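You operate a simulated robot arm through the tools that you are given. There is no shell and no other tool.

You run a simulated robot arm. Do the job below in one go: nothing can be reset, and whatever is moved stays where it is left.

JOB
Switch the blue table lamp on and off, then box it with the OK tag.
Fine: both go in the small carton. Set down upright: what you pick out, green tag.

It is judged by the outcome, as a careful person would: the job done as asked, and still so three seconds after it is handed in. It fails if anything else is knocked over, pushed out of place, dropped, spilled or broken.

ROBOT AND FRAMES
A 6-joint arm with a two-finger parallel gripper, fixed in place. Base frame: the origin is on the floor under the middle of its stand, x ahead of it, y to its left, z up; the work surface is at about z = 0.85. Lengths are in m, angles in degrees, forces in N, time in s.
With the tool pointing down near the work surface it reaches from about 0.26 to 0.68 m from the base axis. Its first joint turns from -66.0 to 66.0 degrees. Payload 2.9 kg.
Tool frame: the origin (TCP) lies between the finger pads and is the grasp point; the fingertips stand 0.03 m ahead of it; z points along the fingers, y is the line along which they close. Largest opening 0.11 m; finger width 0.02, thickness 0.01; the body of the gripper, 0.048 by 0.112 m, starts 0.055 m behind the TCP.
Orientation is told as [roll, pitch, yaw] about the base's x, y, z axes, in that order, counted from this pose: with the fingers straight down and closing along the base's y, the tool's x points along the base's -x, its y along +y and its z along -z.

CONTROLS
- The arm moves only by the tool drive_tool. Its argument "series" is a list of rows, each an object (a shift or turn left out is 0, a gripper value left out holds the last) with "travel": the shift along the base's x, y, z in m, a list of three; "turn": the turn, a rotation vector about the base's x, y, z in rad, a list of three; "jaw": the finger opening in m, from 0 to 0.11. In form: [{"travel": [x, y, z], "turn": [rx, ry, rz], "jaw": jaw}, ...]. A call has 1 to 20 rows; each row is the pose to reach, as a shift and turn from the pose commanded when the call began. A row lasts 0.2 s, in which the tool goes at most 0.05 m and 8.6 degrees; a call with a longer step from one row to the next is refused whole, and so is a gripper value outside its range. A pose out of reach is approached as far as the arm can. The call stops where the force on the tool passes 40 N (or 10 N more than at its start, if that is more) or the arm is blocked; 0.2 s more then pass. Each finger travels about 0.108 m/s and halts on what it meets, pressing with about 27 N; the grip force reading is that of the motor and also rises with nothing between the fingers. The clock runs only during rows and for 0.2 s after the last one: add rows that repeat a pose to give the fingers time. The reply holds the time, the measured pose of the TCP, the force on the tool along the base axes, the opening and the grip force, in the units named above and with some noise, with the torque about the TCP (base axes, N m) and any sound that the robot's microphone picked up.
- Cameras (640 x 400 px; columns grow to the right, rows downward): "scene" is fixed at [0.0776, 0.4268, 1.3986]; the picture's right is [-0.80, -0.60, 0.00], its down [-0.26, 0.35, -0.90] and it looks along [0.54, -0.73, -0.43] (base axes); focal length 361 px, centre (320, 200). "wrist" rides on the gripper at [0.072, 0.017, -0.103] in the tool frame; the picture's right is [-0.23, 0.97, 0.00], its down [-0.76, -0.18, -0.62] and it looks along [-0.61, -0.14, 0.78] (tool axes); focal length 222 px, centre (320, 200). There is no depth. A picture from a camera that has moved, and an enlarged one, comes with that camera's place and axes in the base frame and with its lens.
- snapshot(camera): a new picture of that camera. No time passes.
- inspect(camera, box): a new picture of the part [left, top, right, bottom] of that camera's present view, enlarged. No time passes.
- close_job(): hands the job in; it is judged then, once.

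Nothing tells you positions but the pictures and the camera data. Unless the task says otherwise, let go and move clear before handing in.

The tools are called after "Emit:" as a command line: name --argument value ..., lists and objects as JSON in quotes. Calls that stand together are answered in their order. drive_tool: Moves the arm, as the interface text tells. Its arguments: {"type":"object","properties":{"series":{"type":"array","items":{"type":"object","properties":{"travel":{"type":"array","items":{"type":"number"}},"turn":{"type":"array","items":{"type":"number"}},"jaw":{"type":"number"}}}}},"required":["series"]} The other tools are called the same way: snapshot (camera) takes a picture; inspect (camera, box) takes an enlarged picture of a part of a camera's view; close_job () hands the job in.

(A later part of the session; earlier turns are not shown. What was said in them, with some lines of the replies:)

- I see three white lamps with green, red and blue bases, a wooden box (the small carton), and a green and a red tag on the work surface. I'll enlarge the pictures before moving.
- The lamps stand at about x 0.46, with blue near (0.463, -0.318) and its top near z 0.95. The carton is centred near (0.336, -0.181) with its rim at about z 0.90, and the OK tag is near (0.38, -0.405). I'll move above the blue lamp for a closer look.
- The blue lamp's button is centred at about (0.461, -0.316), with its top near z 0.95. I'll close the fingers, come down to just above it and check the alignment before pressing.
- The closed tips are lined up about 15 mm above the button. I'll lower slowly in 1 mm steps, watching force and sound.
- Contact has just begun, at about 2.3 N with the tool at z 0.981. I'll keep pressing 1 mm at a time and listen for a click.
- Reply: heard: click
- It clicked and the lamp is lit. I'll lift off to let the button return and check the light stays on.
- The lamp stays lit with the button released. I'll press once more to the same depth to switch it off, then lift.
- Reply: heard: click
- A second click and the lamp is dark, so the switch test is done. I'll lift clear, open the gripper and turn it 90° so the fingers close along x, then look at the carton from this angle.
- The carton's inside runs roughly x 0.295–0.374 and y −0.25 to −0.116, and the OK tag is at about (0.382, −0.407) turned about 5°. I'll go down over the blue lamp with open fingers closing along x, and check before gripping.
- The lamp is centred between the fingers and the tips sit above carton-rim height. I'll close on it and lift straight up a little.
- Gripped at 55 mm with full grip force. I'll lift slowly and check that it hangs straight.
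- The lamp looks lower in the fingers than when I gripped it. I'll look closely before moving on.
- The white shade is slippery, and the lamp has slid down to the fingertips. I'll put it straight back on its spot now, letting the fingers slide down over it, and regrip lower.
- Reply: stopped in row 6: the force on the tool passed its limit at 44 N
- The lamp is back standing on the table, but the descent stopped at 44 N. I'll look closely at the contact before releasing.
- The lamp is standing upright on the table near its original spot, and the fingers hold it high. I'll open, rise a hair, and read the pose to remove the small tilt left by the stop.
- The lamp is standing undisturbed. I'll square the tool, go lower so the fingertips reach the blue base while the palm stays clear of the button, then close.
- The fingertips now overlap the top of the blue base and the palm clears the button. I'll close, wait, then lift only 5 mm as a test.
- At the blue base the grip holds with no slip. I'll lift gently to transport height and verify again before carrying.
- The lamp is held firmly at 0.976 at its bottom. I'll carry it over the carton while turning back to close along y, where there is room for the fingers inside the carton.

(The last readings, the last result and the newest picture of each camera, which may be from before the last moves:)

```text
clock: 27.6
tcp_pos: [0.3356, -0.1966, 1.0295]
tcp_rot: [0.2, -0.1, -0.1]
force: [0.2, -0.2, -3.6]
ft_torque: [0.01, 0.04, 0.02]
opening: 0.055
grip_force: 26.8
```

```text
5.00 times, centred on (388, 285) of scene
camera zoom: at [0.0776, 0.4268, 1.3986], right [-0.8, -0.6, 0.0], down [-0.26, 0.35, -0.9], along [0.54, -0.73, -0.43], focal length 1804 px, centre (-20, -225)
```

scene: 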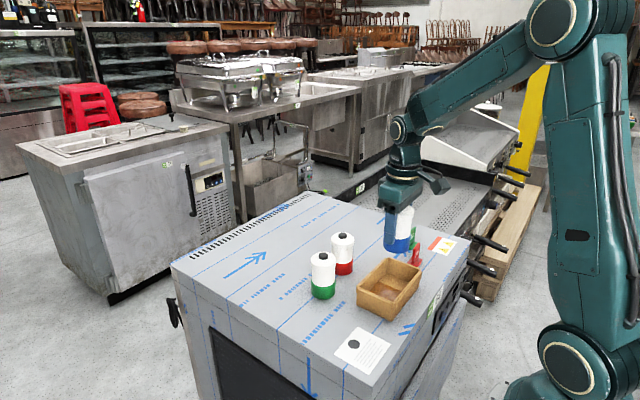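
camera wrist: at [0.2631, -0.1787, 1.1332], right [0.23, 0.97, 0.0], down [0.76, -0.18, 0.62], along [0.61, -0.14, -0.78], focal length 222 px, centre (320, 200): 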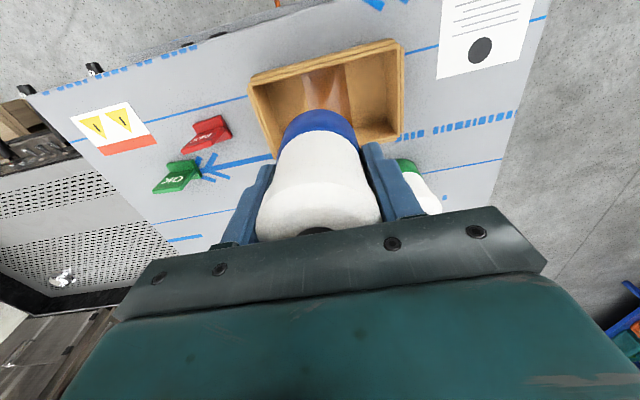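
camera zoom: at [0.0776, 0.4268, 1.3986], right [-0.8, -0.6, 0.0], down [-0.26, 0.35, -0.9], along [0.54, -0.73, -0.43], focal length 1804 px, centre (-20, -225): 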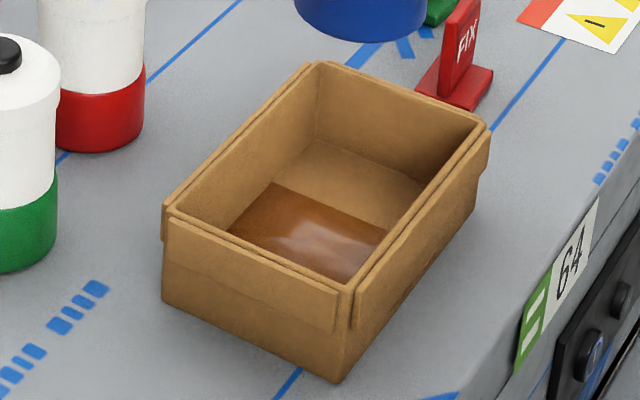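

The carton interior spans x 0.294–0.3725 and y −0.2525 to −0.118. I'll aim the lamp at (0.3334, −0.203), leaving the +y end for the tag, and lower it to just above the carton floor.

Emit:
drive_tool --series '[{"travel": [-0.0015, -0.006, -0.005]}, {"travel": [-0.0015, -0.006, -0.03]}, {"travel": [-0.0015, -0.006, -0.055]}, {"travel": [-0.0015, -0.006, -0.075]}, {"travel": [-0.0015, -0.006, -0.09]}, {"travel": [-0.0015, -0.006, -0.1]}, {"travel": [-0.0015, -0.006, -0.108]}, {"travel": [-0.0015, -0.006, -0.114]}, {"travel": [-0.0015, -0.006, -0.114]}]'

Emit:
snapshot --camera "wrist"

Emit:
inspect --camera "scene" --box '[335, 210, 455, 330]'

```text
clock: 29.6
tcp_pos: [0.3346, -0.2028, 0.9154]
tcp_rot: [0.1, -0.1, 0.1]
force: [0.6, 1.0, -2.8]
ft_torque: [-0.03, -0.02, 0.0]
opening: 0.055
grip_force: 27.0
```

```text
taken
camera wrist: at [0.2618, -0.1848, 1.0198], right [0.23, 0.97, 0.0], down [0.76, -0.18, 0.62], along [0.61, -0.14, -0.78], focal length 222 px, centre (320, 200)
```

wrist: 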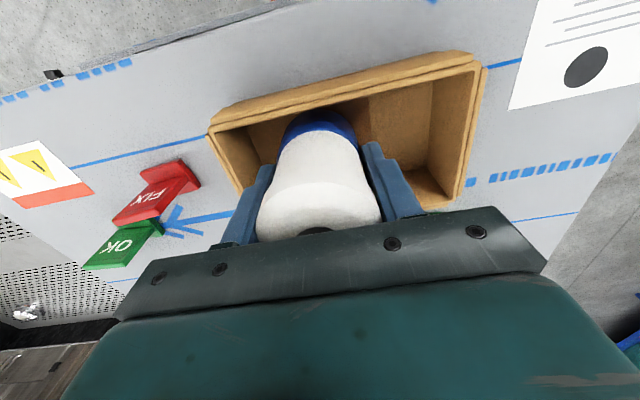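

```text
3.33 times, centred on (395, 270) of scene
camera zoom: at [0.0776, 0.4268, 1.3986], right [-0.8, -0.6, 0.0], down [-0.26, 0.35, -0.9], along [0.54, -0.73, -0.43], focal length 1203 px, centre (70, -33)
```

zoom: 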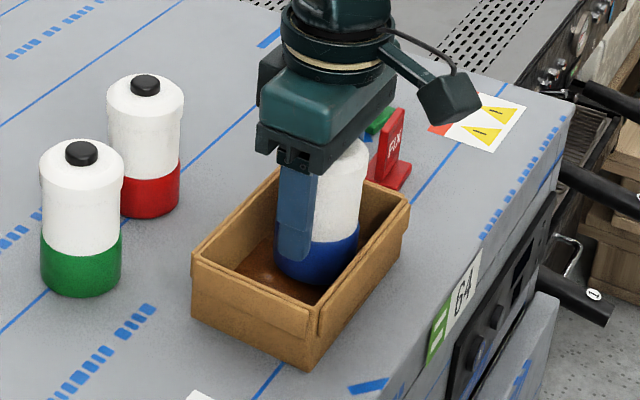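

The lamp is inside the carton and clear of all walls. I'll lower the last few millimetres in small steps until the floor takes the weight.

Emit:
drive_tool --series '[{"travel": [0, 0, -0.002]}, {"travel": [0, 0, -0.004]}, {"travel": [0, 0, -0.005]}, {"travel": [0, 0, -0.006]}, {"travel": [0, 0, -0.006]}]'

```text
clock: 30.8
tcp_pos: [0.3345, -0.2033, 0.9098]
tcp_rot: [0.2, -0.1, 0.0]
force: [-0.7, -0.7, -2.9]
ft_torque: [0.0, 0.0, 0.0]
opening: 0.0553
grip_force: 27.1
```

Emit:
drive_tool --series '[{"travel": [0, 0, -0.001]}, {"travel": [0, 0, -0.0015]}, {"travel": [0, 0, -0.002]}, {"travel": [0, 0, -0.002]}]'

```text
clock: 31.8
tcp_pos: [0.3339, -0.2038, 0.9088]
tcp_rot: [0.0, -0.3, 0.1]
force: [-0.1, 0.6, 21.8]
ft_torque: [-0.03, 0.07, 0.02]
opening: 0.055
grip_force: 26.6
```

The carton floor has taken the weight. I'll ease off 1 mm, open just enough to clear the lamp without touching the carton wall, and rise straight up.

Emit:
drive_tool --series '[{"travel": [0, 0, 0.001]}, {"travel": [0, 0, 0.001], "jaw": 0.06}, {"travel": [0, 0, 0.001], "jaw": 0.066}, {"travel": [0, 0, 0.001], "jaw": 0.066}]'

Emit:
snapshot --camera "wrist"

Emit:
inspect --camera "scene" --box '[335, 210, 455, 330]'

```text
clock: 32.8
tcp_pos: [0.3344, -0.202, 0.909]
tcp_rot: [0.2, -0.1, 0.1]
force: [-0.3, 1.3, 0.0]
ft_torque: [0.02, -0.03, 0.01]
opening: 0.0658
grip_force: 0.1
```

```text
taken
camera wrist: at [0.2615, -0.1847, 1.0124], right [0.23, 0.97, 0.0], down [0.76, -0.18, 0.62], along [0.61, -0.14, -0.78], focal length 222 px, centre (320, 200)
```

wrist: 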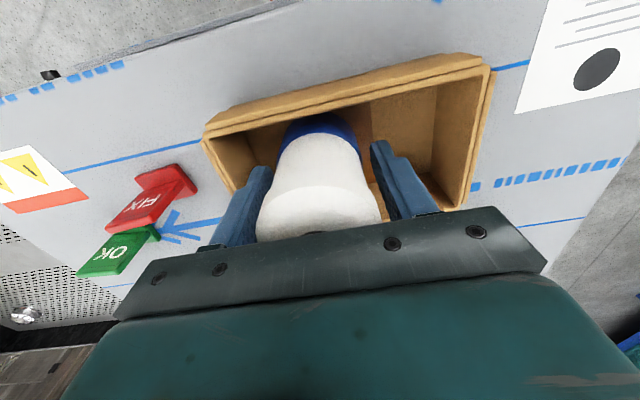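

```text
3.33 times, centred on (395, 270) of scene
camera zoom: at [0.0776, 0.4268, 1.3986], right [-0.8, -0.6, 0.0], down [-0.26, 0.35, -0.9], along [0.54, -0.73, -0.43], focal length 1203 px, centre (70, -33)
```

zoom: 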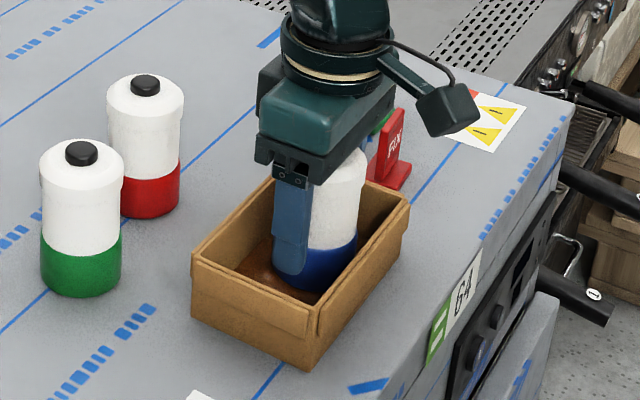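

The lamp is standing in the carton with both fingers free. I'll rise straight up clear of it.

Emit:
drive_tool --series '[{"travel": [0, 0, 0.008]}, {"travel": [0, 0, 0.02]}, {"travel": [0, 0, 0.035]}, {"travel": [0, 0, 0.055]}, {"travel": [0, 0, 0.08]}, {"travel": [0, 0, 0.11]}, {"travel": [0, 0, 0.14]}, {"travel": [0, 0, 0.16]}, {"travel": [0, 0, 0.16]}]'

Emit:
snapshot --camera "wrist"

Emit:
inspect --camera "scene" --box '[335, 210, 455, 330]'

```text
clock: 34.8
tcp_pos: [0.3345, -0.2018, 1.0684]
tcp_rot: [0.1, -0.1, 0.1]
force: [0.0, 0.0, 0.2]
ft_torque: [0.01, -0.01, 0.01]
opening: 0.0659
grip_force: 0.1
```

```text
taken
camera wrist: at [0.2614, -0.1834, 1.1729], right [0.23, 0.97, 0.0], down [0.76, -0.18, 0.62], along [0.61, -0.14, -0.78], focal length 222 px, centre (320, 200)
```

wrist: 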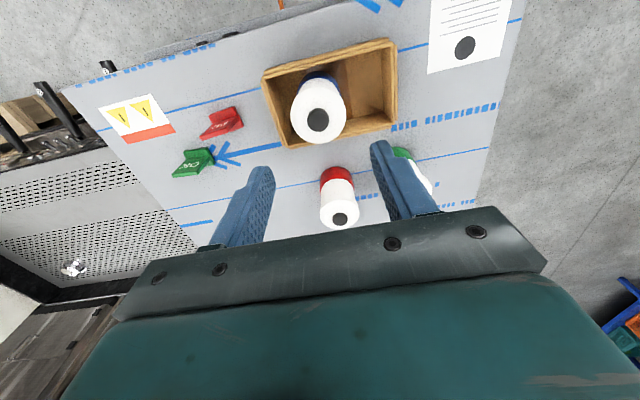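

```text
3.33 times, centred on (395, 270) of scene
camera zoom: at [0.0776, 0.4268, 1.3986], right [-0.8, -0.6, 0.0], down [-0.26, 0.35, -0.9], along [0.54, -0.73, -0.43], focal length 1203 px, centre (70, -33)
```

zoom: 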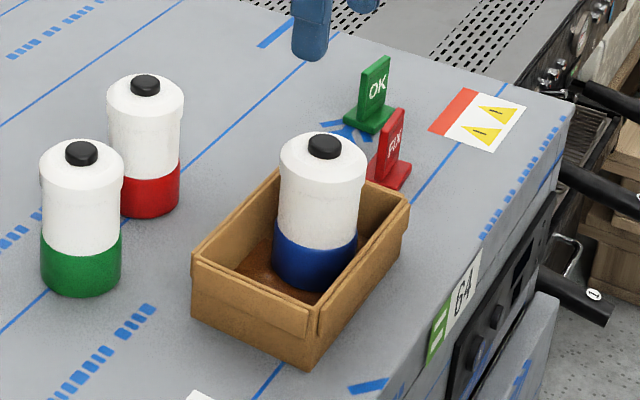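

The lamp stands upright and unlit in the carton. Next I'll go above the OK tag, turning so the fingers close across its upright plate.

Emit:
drive_tool --series '[{"travel": [0.004, -0.018, 0], "turn": [0, 0, 0.13], "jaw": 0.06}, {"travel": [0.009, -0.037, 0], "turn": [0, 0, 0.265]}, {"travel": [0.013, -0.056, 0], "turn": [0, 0, 0.4]}, {"travel": [0.018, -0.075, 0], "turn": [0, 0, 0.535]}, {"travel": [0.022, -0.094, 0], "turn": [0, 0, 0.67]}, {"travel": [0.027, -0.113, 0], "turn": [0, 0, 0.805]}, {"travel": [0.031, -0.132, 0], "turn": [0, 0, 0.94]}, {"travel": [0.036, -0.151, 0], "turn": [0, 0, 1.075]}, {"travel": [0.04, -0.17, 0], "turn": [0, 0, 1.21]}, {"travel": [0.045, -0.189, 0], "turn": [0, 0, 1.345]}, {"travel": [0.048, -0.2037, 0], "turn": [0, 0, 1.48]}, {"travel": [0.048, -0.2037, -0.02], "turn": [0, 0, 1.48]}, {"travel": [0.048, -0.2037, -0.04], "turn": [0, 0, 1.48]}, {"travel": [0.048, -0.2037, -0.04], "turn": [0, 0, 1.48]}]'

Emit:
snapshot --camera "wrist"

Emit:
inspect --camera "scene" --box '[350, 190, 470, 280]'

```text
clock: 37.8
tcp_pos: [0.3814, -0.4075, 1.0298]
tcp_rot: [0.1, -0.1, 84.9]
force: [-0.8, -0.4, -0.1]
ft_torque: [0.0, 0.02, 0.0]
opening: 0.0603
grip_force: 0.0
```

```text
taken
camera wrist: at [0.3589, -0.4772, 1.1335], right [-0.95, 0.31, 0.0], down [0.25, 0.74, 0.62], along [0.19, 0.59, -0.78], focal length 222 px, centre (320, 200)
```

wrist: 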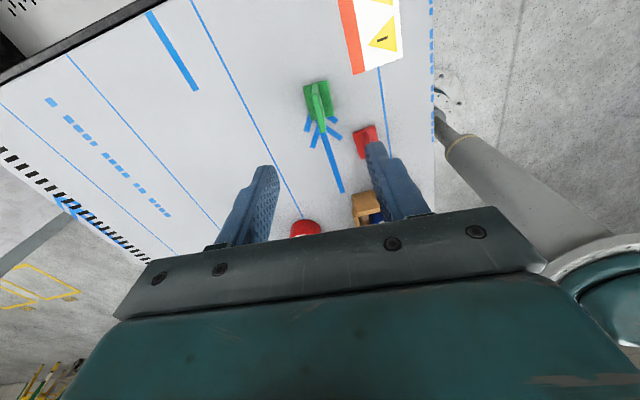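

```text
4.44 times, centred on (410, 235) of scene
camera zoom: at [0.0776, 0.4268, 1.3986], right [-0.8, -0.6, 0.0], down [-0.26, 0.35, -0.9], along [0.54, -0.73, -0.43], focal length 1604 px, centre (-80, 44)
```

zoom: 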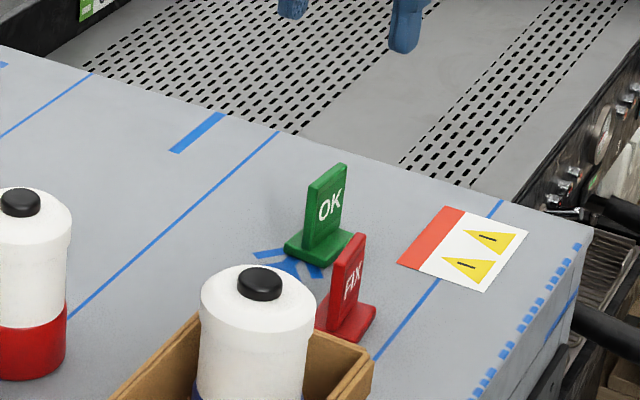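

Emit:
inspect --camera "wrist" --box '[270, 65, 390, 165]'

```text
4.00 times, centred on (330, 115) of wrist
camera zoom: at [0.3589, -0.4772, 1.1335], right [-0.95, 0.31, 0.0], down [0.25, 0.74, 0.62], along [0.19, 0.59, -0.78], focal length 888 px, centre (280, 540)
```

zoom: 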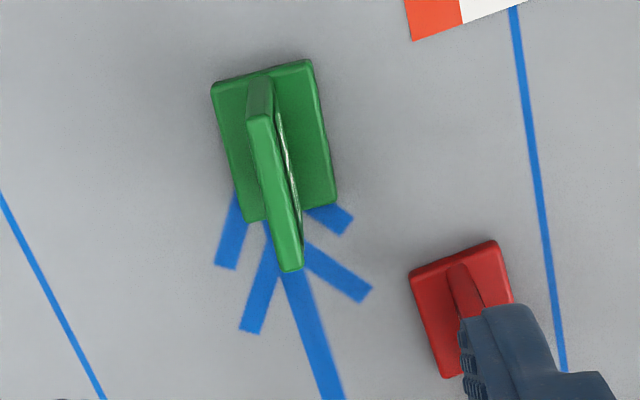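

The tag's plate is centred at about (0.3825, −0.4085), in line with the fingers. I'll descend around it, keeping the tips above its base plate.

Emit:
drive_tool --series '[{"travel": [0.0005, -0.0015, -0.03]}, {"travel": [0.0005, -0.0015, -0.06]}, {"travel": [0.0005, -0.0015, -0.085]}, {"travel": [0.0005, -0.0015, -0.105]}, {"travel": [0.0005, -0.0015, -0.118]}, {"travel": [0.0005, -0.0015, -0.127]}, {"travel": [0.0005, -0.0015, -0.127]}]'

Emit:
snapshot --camera "wrist"

Emit:
inspect --camera "scene" --box '[350, 190, 470, 280]'

```text
clock: 39.4
tcp_pos: [0.3838, -0.4085, 0.9021]
tcp_rot: [0.1, -0.2, 84.9]
force: [0.0, 0.5, -1.1]
ft_torque: [0.01, 0.01, 0.0]
opening: 0.06
grip_force: 0.0
```

```text
taken
camera wrist: at [0.3605, -0.478, 1.0051], right [-0.95, 0.31, 0.0], down [0.25, 0.74, 0.62], along [0.19, 0.59, -0.78], focal length 222 px, centre (320, 200)
```

wrist: 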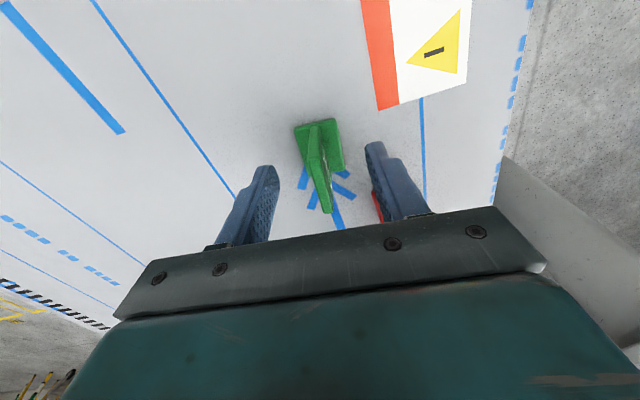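

```text
4.44 times, centred on (410, 235) of scene
camera zoom: at [0.0776, 0.4268, 1.3986], right [-0.8, -0.6, 0.0], down [-0.26, 0.35, -0.9], along [0.54, -0.73, -0.43], focal length 1604 px, centre (-80, 44)
```

zoom: 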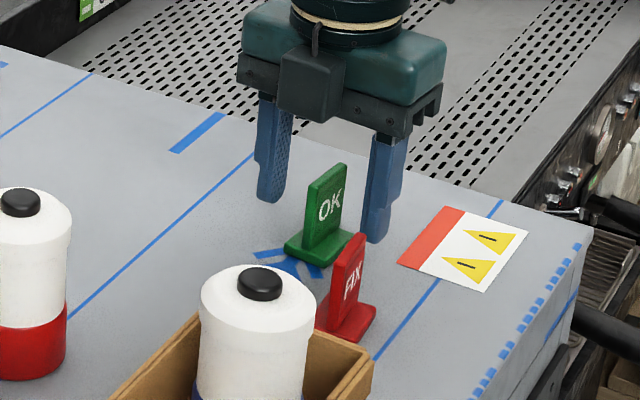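

The fingers straddle the plate evenly. I'll close on it gently and check.

Emit:
drive_tool --series '[{"travel": [0, 0, 0], "jaw": 0.035}, {"travel": [0, 0, 0], "jaw": 0.018}, {"travel": [0, 0, 0], "jaw": 0.01}, {"travel": [0, 0, 0], "jaw": 0.0}, {"travel": [0, 0, 0], "jaw": 0.0}, {"travel": [0, 0, 0], "jaw": 0.0}]'

Emit:
inspect --camera "wrist" --box '[250, 100, 400, 230]'

Emit:
inspect --camera "scene" --box '[370, 205, 450, 265]'

```text
clock: 40.8
tcp_pos: [0.3838, -0.4092, 0.9029]
tcp_rot: [0.1, 0.0, 84.8]
force: [0.3, 0.3, -0.6]
ft_torque: [0.0, -0.02, 0.02]
opening: 0.0065
grip_force: 27.3
```

```text
3.08 times, centred on (325, 165) of wrist
camera zoom: at [0.3605, -0.478, 1.0053], right [-0.95, 0.31, 0.0], down [0.25, 0.74, 0.62], along [0.19, 0.59, -0.78], focal length 684 px, centre (305, 308)
```

zoom: 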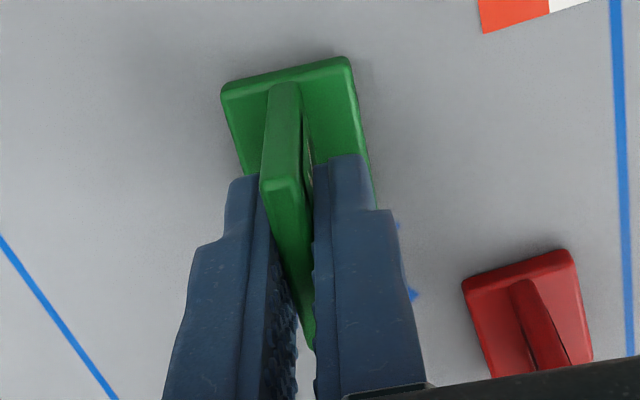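

```text
6.67 times, centred on (410, 235) of scene
camera zoom: at [0.0776, 0.4268, 1.3986], right [-0.8, -0.6, 0.0], down [-0.26, 0.35, -0.9], along [0.54, -0.73, -0.43], focal length 2406 px, centre (-280, -33)
```

zoom: 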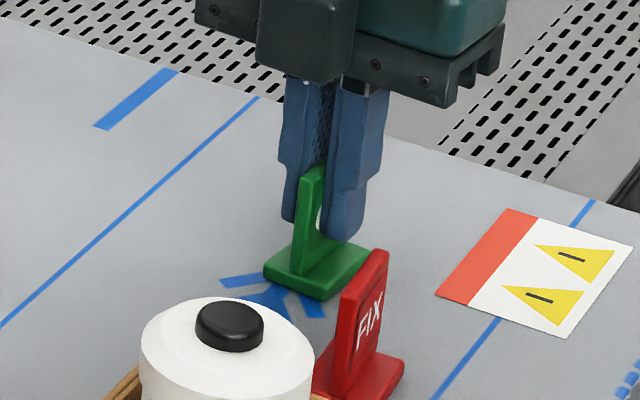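

Gripped at 6.5 mm with full force. Test lift of about 10 mm to check for slip.

Emit:
drive_tool --series '[{"travel": [0, 0, 0.003]}, {"travel": [0, 0, 0.008]}, {"travel": [0, 0, 0.015]}, {"travel": [0, 0, 0.025]}, {"travel": [0, 0, 0.025]}]'

Emit:
inspect --camera "wrist" --box '[250, 100, 400, 230]'

Emit:
inspect --camera "scene" --box '[370, 205, 450, 265]'

```text
clock: 42.0
tcp_pos: [0.3836, -0.4092, 0.9274]
tcp_rot: [0.1, -0.2, 84.9]
force: [0.1, -0.6, -0.4]
ft_torque: [0.04, -0.04, 0.04]
opening: 0.0065
grip_force: 26.9
```

```text
3.08 times, centred on (325, 165) of wrist
camera zoom: at [0.3591, -0.478, 1.0311], right [-0.95, 0.31, 0.0], down [0.25, 0.74, 0.62], along [0.19, 0.59, -0.78], focal length 684 px, centre (305, 308)
```

zoom: 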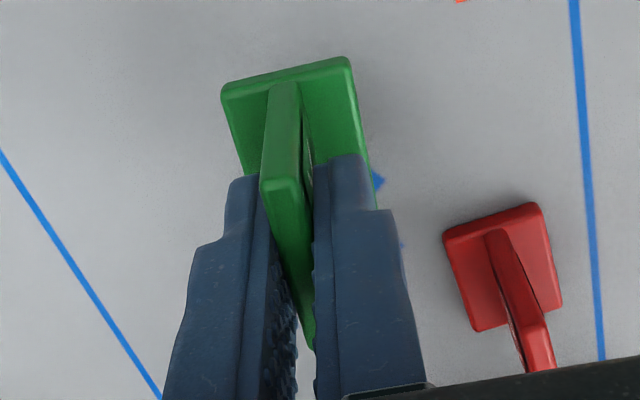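

```text
6.67 times, centred on (410, 235) of scene
camera zoom: at [0.0776, 0.4268, 1.3986], right [-0.8, -0.6, 0.0], down [-0.26, 0.35, -0.9], along [0.54, -0.73, -0.43], focal length 2406 px, centre (-280, -33)
```

zoom: 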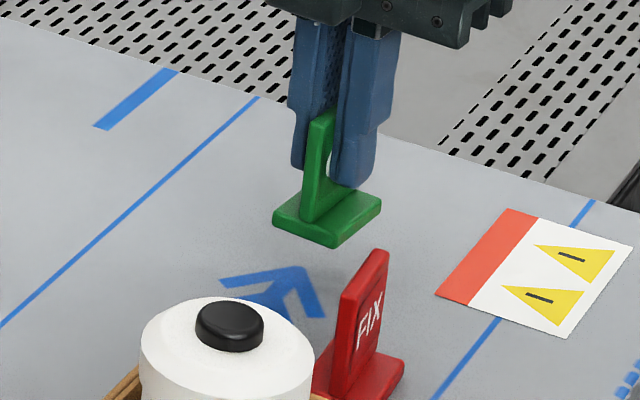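

No slip on the tag. I'll lift it well above lamp height, square it to the carton and carry it over the free +y end.

Emit:
drive_tool --series '[{"travel": [0, 0, 0.02]}, {"travel": [0, 0, 0.045]}, {"travel": [0, 0, 0.075]}, {"travel": [0, 0, 0.105]}, {"travel": [0, 0, 0.1326], "turn": [0, 0, 0.03]}, {"travel": [-0.005, 0.025, 0.1326], "turn": [0, 0, 0.06]}, {"travel": [-0.01, 0.055, 0.1326], "turn": [0, 0, 0.09]}, {"travel": [-0.016, 0.085, 0.1326], "turn": [0, 0, 0.09]}, {"travel": [-0.022, 0.116, 0.1326], "turn": [0, 0, 0.09]}, {"travel": [-0.028, 0.147, 0.1326], "turn": [0, 0, 0.09]}, {"travel": [-0.034, 0.178, 0.1326], "turn": [0, 0, 0.09]}, {"travel": [-0.04, 0.209, 0.1326], "turn": [0, 0, 0.09]}, {"travel": [-0.045, 0.237, 0.1326], "turn": [0, 0, 0.09]}, {"travel": [-0.048, 0.255, 0.1326], "turn": [0, 0, 0.09]}, {"travel": [-0.049, 0.262, 0.1326], "turn": [0, 0, 0.09]}, {"travel": [-0.049, 0.262, 0.1326], "turn": [0, 0, 0.09]}]'

Emit:
snapshot --camera "wrist"

Emit:
inspect --camera "scene" --box '[335, 180, 455, 330]'

```text
clock: 45.4
tcp_pos: [0.3339, -0.1474, 1.0593]
tcp_rot: [0.1, -0.2, 90.0]
force: [-0.8, -0.2, -1.0]
ft_torque: [-0.01, 0.03, 0.01]
opening: 0.0062
grip_force: 27.0
```

```text
taken
camera wrist: at [0.3165, -0.2187, 1.1627], right [-0.97, 0.23, 0.0], down [0.18, 0.76, 0.62], along [0.14, 0.61, -0.78], focal length 222 px, centre (320, 200)
```

wrist: 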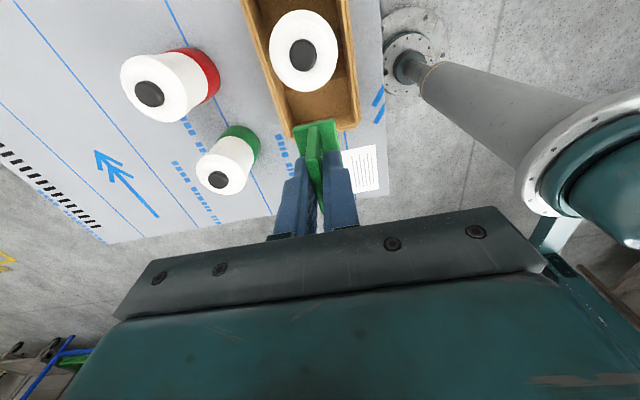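

```text
2.67 times, centred on (395, 255) of scene
camera zoom: at [0.0776, 0.4268, 1.3986], right [-0.8, -0.6, 0.0], down [-0.26, 0.35, -0.9], along [0.54, -0.73, -0.43], focal length 962 px, centre (120, 53)
```

zoom: 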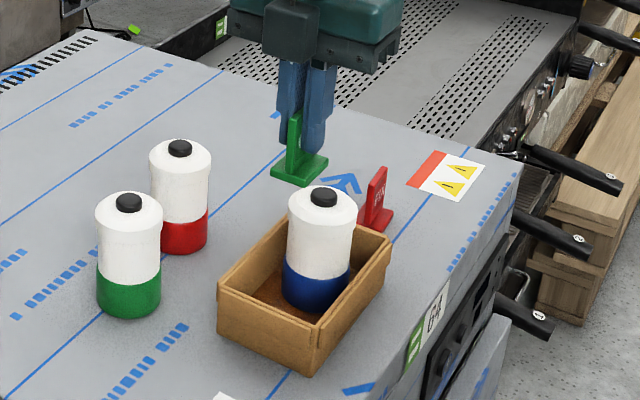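

Emit:
inspect --camera "wrist" --box '[240, 0, 400, 200]'

```text
2.00 times, centred on (320, 100) of wrist
camera zoom: at [0.3165, -0.2187, 1.1627], right [-0.97, 0.23, 0.0], down [0.18, 0.76, 0.62], along [0.14, 0.61, -0.78], focal length 444 px, centre (320, 400)
```

zoom: 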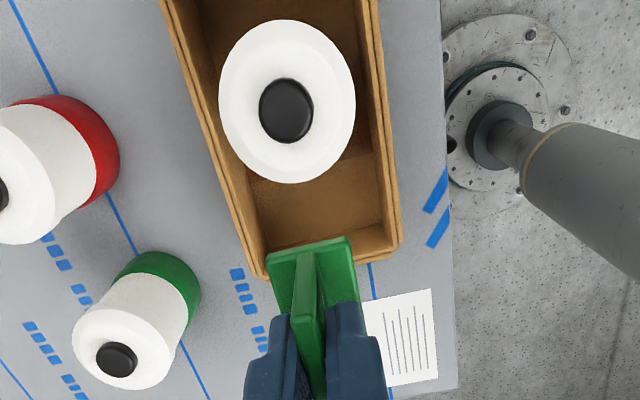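

The tag's base is slightly nearer the lamp than the end wall, so I'll shift it 2.5 mm toward +y and lower it to just above the carton floor.

Emit:
drive_tool --series '[{"travel": [0.001, 0.0025, -0.01]}, {"travel": [0.001, 0.0025, -0.035]}, {"travel": [0.001, 0.0025, -0.06]}, {"travel": [0.001, 0.0025, -0.085]}, {"travel": [0.001, 0.0025, -0.105]}, {"travel": [0.001, 0.0025, -0.12]}, {"travel": [0.001, 0.0025, -0.132]}, {"travel": [0.001, 0.0025, -0.14]}, {"travel": [0.001, 0.0025, -0.146]}, {"travel": [0.001, 0.0025, -0.146]}]'

Emit:
snapshot --camera "wrist"

Emit:
inspect --camera "scene" --box '[335, 180, 455, 330]'

```text
clock: 47.6
tcp_pos: [0.335, -0.1432, 0.9138]
tcp_rot: [0.1, -0.1, 90.1]
force: [-0.6, -0.2, -1.0]
ft_torque: [0.01, 0.03, -0.01]
opening: 0.0061
grip_force: 26.8
```

```text
taken
camera wrist: at [0.318, -0.2148, 1.0171], right [-0.97, 0.23, 0.0], down [0.18, 0.76, 0.62], along [0.14, 0.61, -0.78], focal length 222 px, centre (320, 200)
```

wrist: 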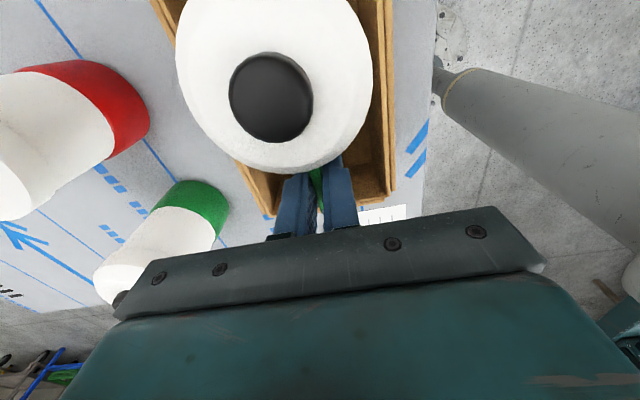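

```text
2.67 times, centred on (395, 255) of scene
camera zoom: at [0.0776, 0.4268, 1.3986], right [-0.8, -0.6, 0.0], down [-0.26, 0.35, -0.9], along [0.54, -0.73, -0.43], focal length 962 px, centre (120, 53)
```

zoom: 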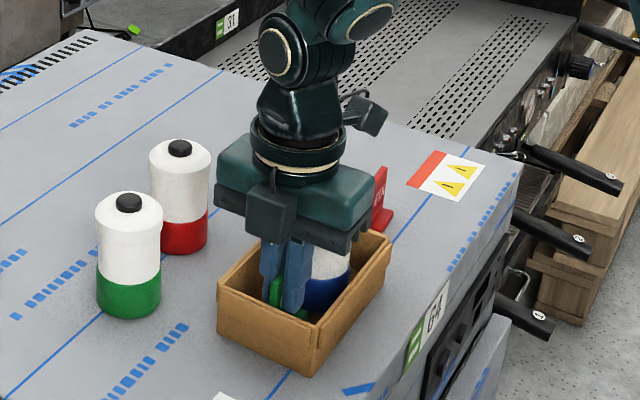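

The tag is inside the carton with no contact. I'll set it down in small steps.

Emit:
drive_tool --series '[{"travel": [0, 0, -0.002]}, {"travel": [0, 0, -0.004]}, {"travel": [0, 0, -0.005]}, {"travel": [0, 0, -0.006]}, {"travel": [0, 0, -0.006]}]'

```text
clock: 48.8
tcp_pos: [0.334, -0.1435, 0.9083]
tcp_rot: [0.0, -0.1, 90.1]
force: [-1.4, -0.8, 4.3]
ft_torque: [-0.02, 0.03, 0.01]
opening: 0.0063
grip_force: 27.0
```

The carton floor has just taken the tag (about 4 N). I'll open the fingers gently and check that it stands.

Emit:
drive_tool --series '[{"travel": [0, 0, 0], "jaw": 0.012}, {"travel": [0, 0, 0], "jaw": 0.022}, {"travel": [0, 0, 0], "jaw": 0.032}, {"travel": [0, 0, 0], "jaw": 0.032}]'

Emit:
inspect --camera "scene" --box '[365, 240, 445, 310]'

Emit:
inspect --camera "wrist" --box '[230, 100, 410, 250]'

```text
clock: 49.8
tcp_pos: [0.3339, -0.1434, 0.9076]
tcp_rot: [0.2, -0.1, 90.0]
force: [-0.1, -0.5, -0.1]
ft_torque: [-0.02, 0.01, 0.0]
opening: 0.0319
grip_force: 0.0
```

```text
5.71 times, centred on (405, 275) of scene
camera zoom: at [0.0776, 0.4268, 1.3986], right [-0.8, -0.6, 0.0], down [-0.26, 0.35, -0.9], along [0.54, -0.73, -0.43], focal length 2062 px, centre (-166, -229)
```

zoom: 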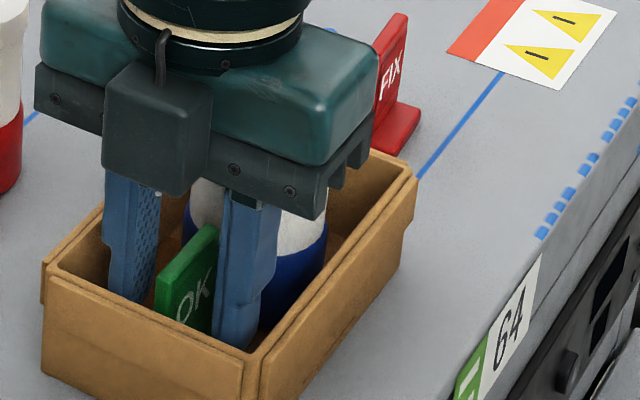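

```text
2.67 times, centred on (320, 175) of wrist
camera zoom: at [0.3183, -0.2153, 1.0109], right [-0.97, 0.23, 0.0], down [0.18, 0.76, 0.62], along [0.14, 0.61, -0.78], focal length 592 px, centre (320, 267)
```

zoom: 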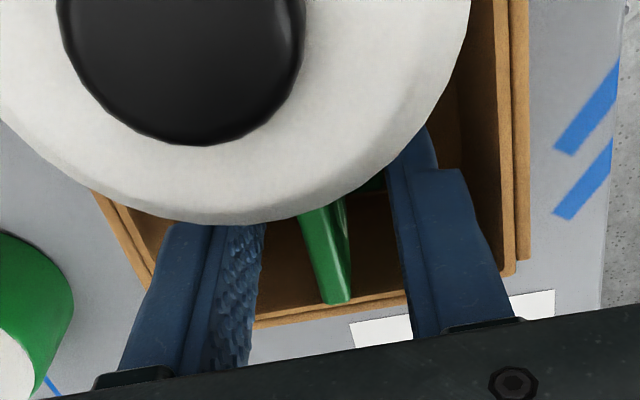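

The tag stands free between the open fingers. I'll rise straight up well clear of everything.

Emit:
drive_tool --series '[{"travel": [0, 0, 0.006]}, {"travel": [0, 0, 0.016]}, {"travel": [0, 0, 0.03]}, {"travel": [0, 0, 0.05]}, {"travel": [0, 0, 0.075]}, {"travel": [0, 0, 0.105]}, {"travel": [0, 0, 0.14]}, {"travel": [0, 0, 0.175]}, {"travel": [0, 0, 0.21]}, {"travel": [0, 0, 0.24]}, {"travel": [0, 0, 0.24]}]'

Emit:
snapshot --camera "wrist"

Emit:
snapshot --camera "scene"

Emit:
inspect --camera "scene" --box '[300, 200, 460, 330]'

```text
clock: 52.2
tcp_pos: [0.3364, -0.1438, 1.1459]
tcp_rot: [0.2, -0.1, 90.0]
force: [1.0, -0.2, 0.1]
ft_torque: [0.0, 0.01, 0.01]
opening: 0.0317
grip_force: 0.1
```

```text
taken
camera wrist: at [0.3202, -0.2147, 1.2498], right [-0.97, 0.23, 0.0], down [0.18, 0.76, 0.62], along [0.14, 0.61, -0.78], focal length 222 px, centre (320, 200)
```

wrist: 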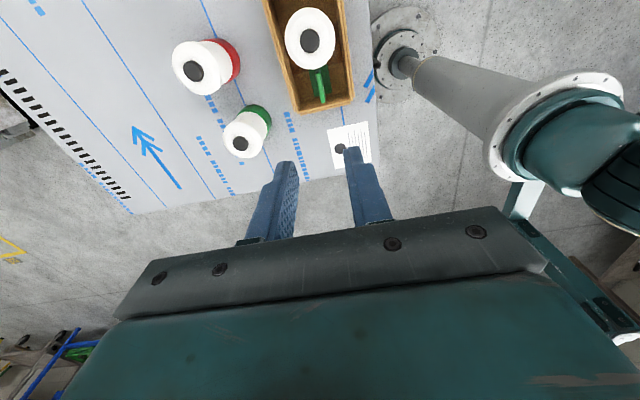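

```text
taken
```

scene: 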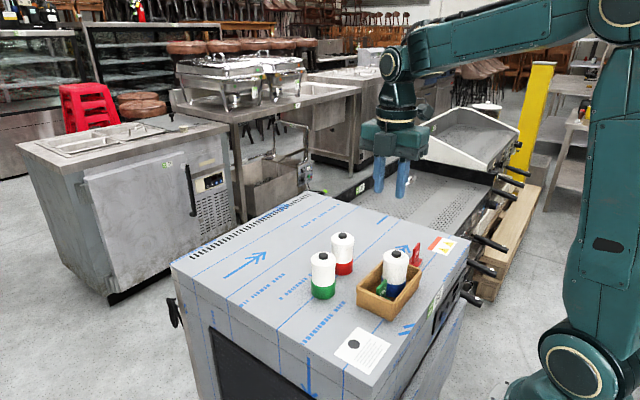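

```text
3.08 times, centred on (380, 265) of scene
camera zoom: at [0.0776, 0.4268, 1.3986], right [-0.8, -0.6, 0.0], down [-0.26, 0.35, -0.9], along [0.54, -0.73, -0.43], focal length 1110 px, centre (135, 0)
```

zoom: 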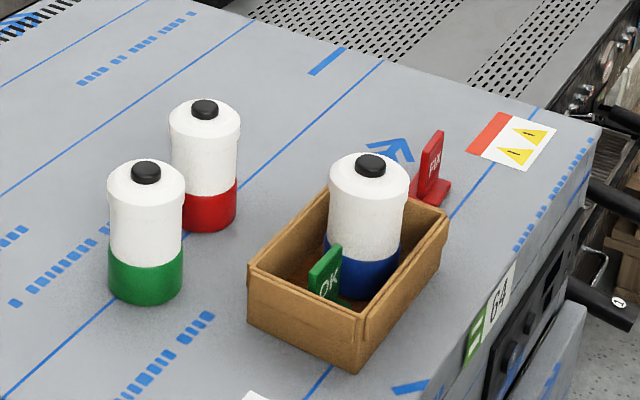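

Emit:
inspect --camera "wrist" --box '[250, 0, 370, 120]'

Emit:
inspect --camera "scene" --box '[355, 240, 425, 325]'

```text
3.33 times, centred on (310, 60) of wrist
camera zoom: at [0.3202, -0.2147, 1.2498], right [-0.97, 0.23, 0.0], down [0.18, 0.76, 0.62], along [0.14, 0.61, -0.78], focal length 740 px, centre (353, 667)
```

zoom: 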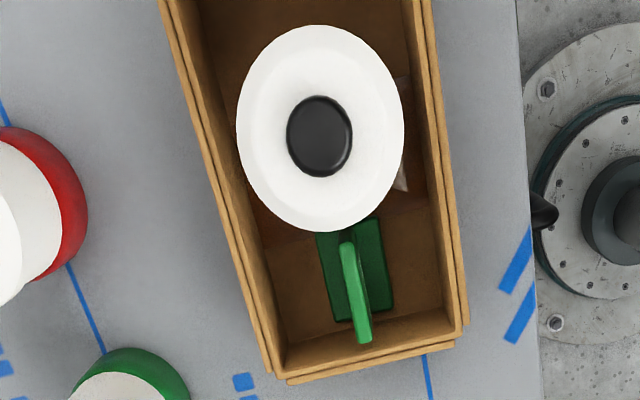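

```text
4.71 times, centred on (390, 282) of scene
camera zoom: at [0.0776, 0.4268, 1.3986], right [-0.8, -0.6, 0.0], down [-0.26, 0.35, -0.9], along [0.54, -0.73, -0.43], focal length 1698 px, centre (-9, -188)
```

zoom: 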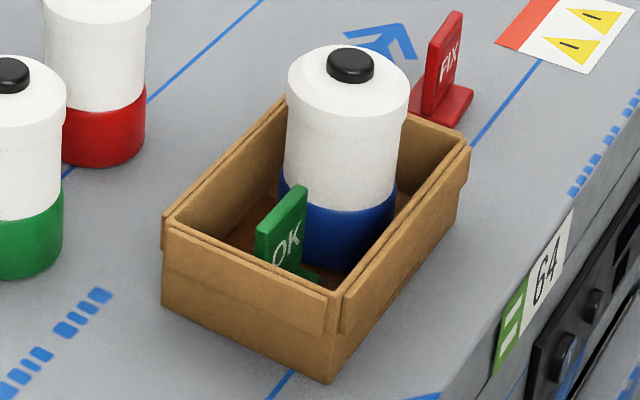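

The blue lamp, switched off, and the green OK tag both stand upright on the carton floor. The carton, the other lamps and the FIX tag are where they were, and the arm is clear, so I'm handing the job in.

Emit:
close_job

```text
The job is handed in.
```

The job is handed in. The blue lamp was switched on and off, and it now stands upright and unlit in the small carton with the green OK tag upright beside it.

- **Switch test:** the first press clicked and the lamp lit, and it stayed lit when I let go. The second press clicked and it went dark.
- **A slip on the first lift:** I gripped the lamp by its white shade and it slid down in the fingers. I set it back on its spot; the arm stopped at its force limit (44 N) as the fingers pushed down over it. The lamp stayed upright, and I lifted it again by the blue base without slipping. I saw no damage in the pictures, but I did not press the switch again afterwards.
- **Everything else:** the last pictures show the carton, the red and green lamps and the FIX tag where they started, and the arm is clear above them.
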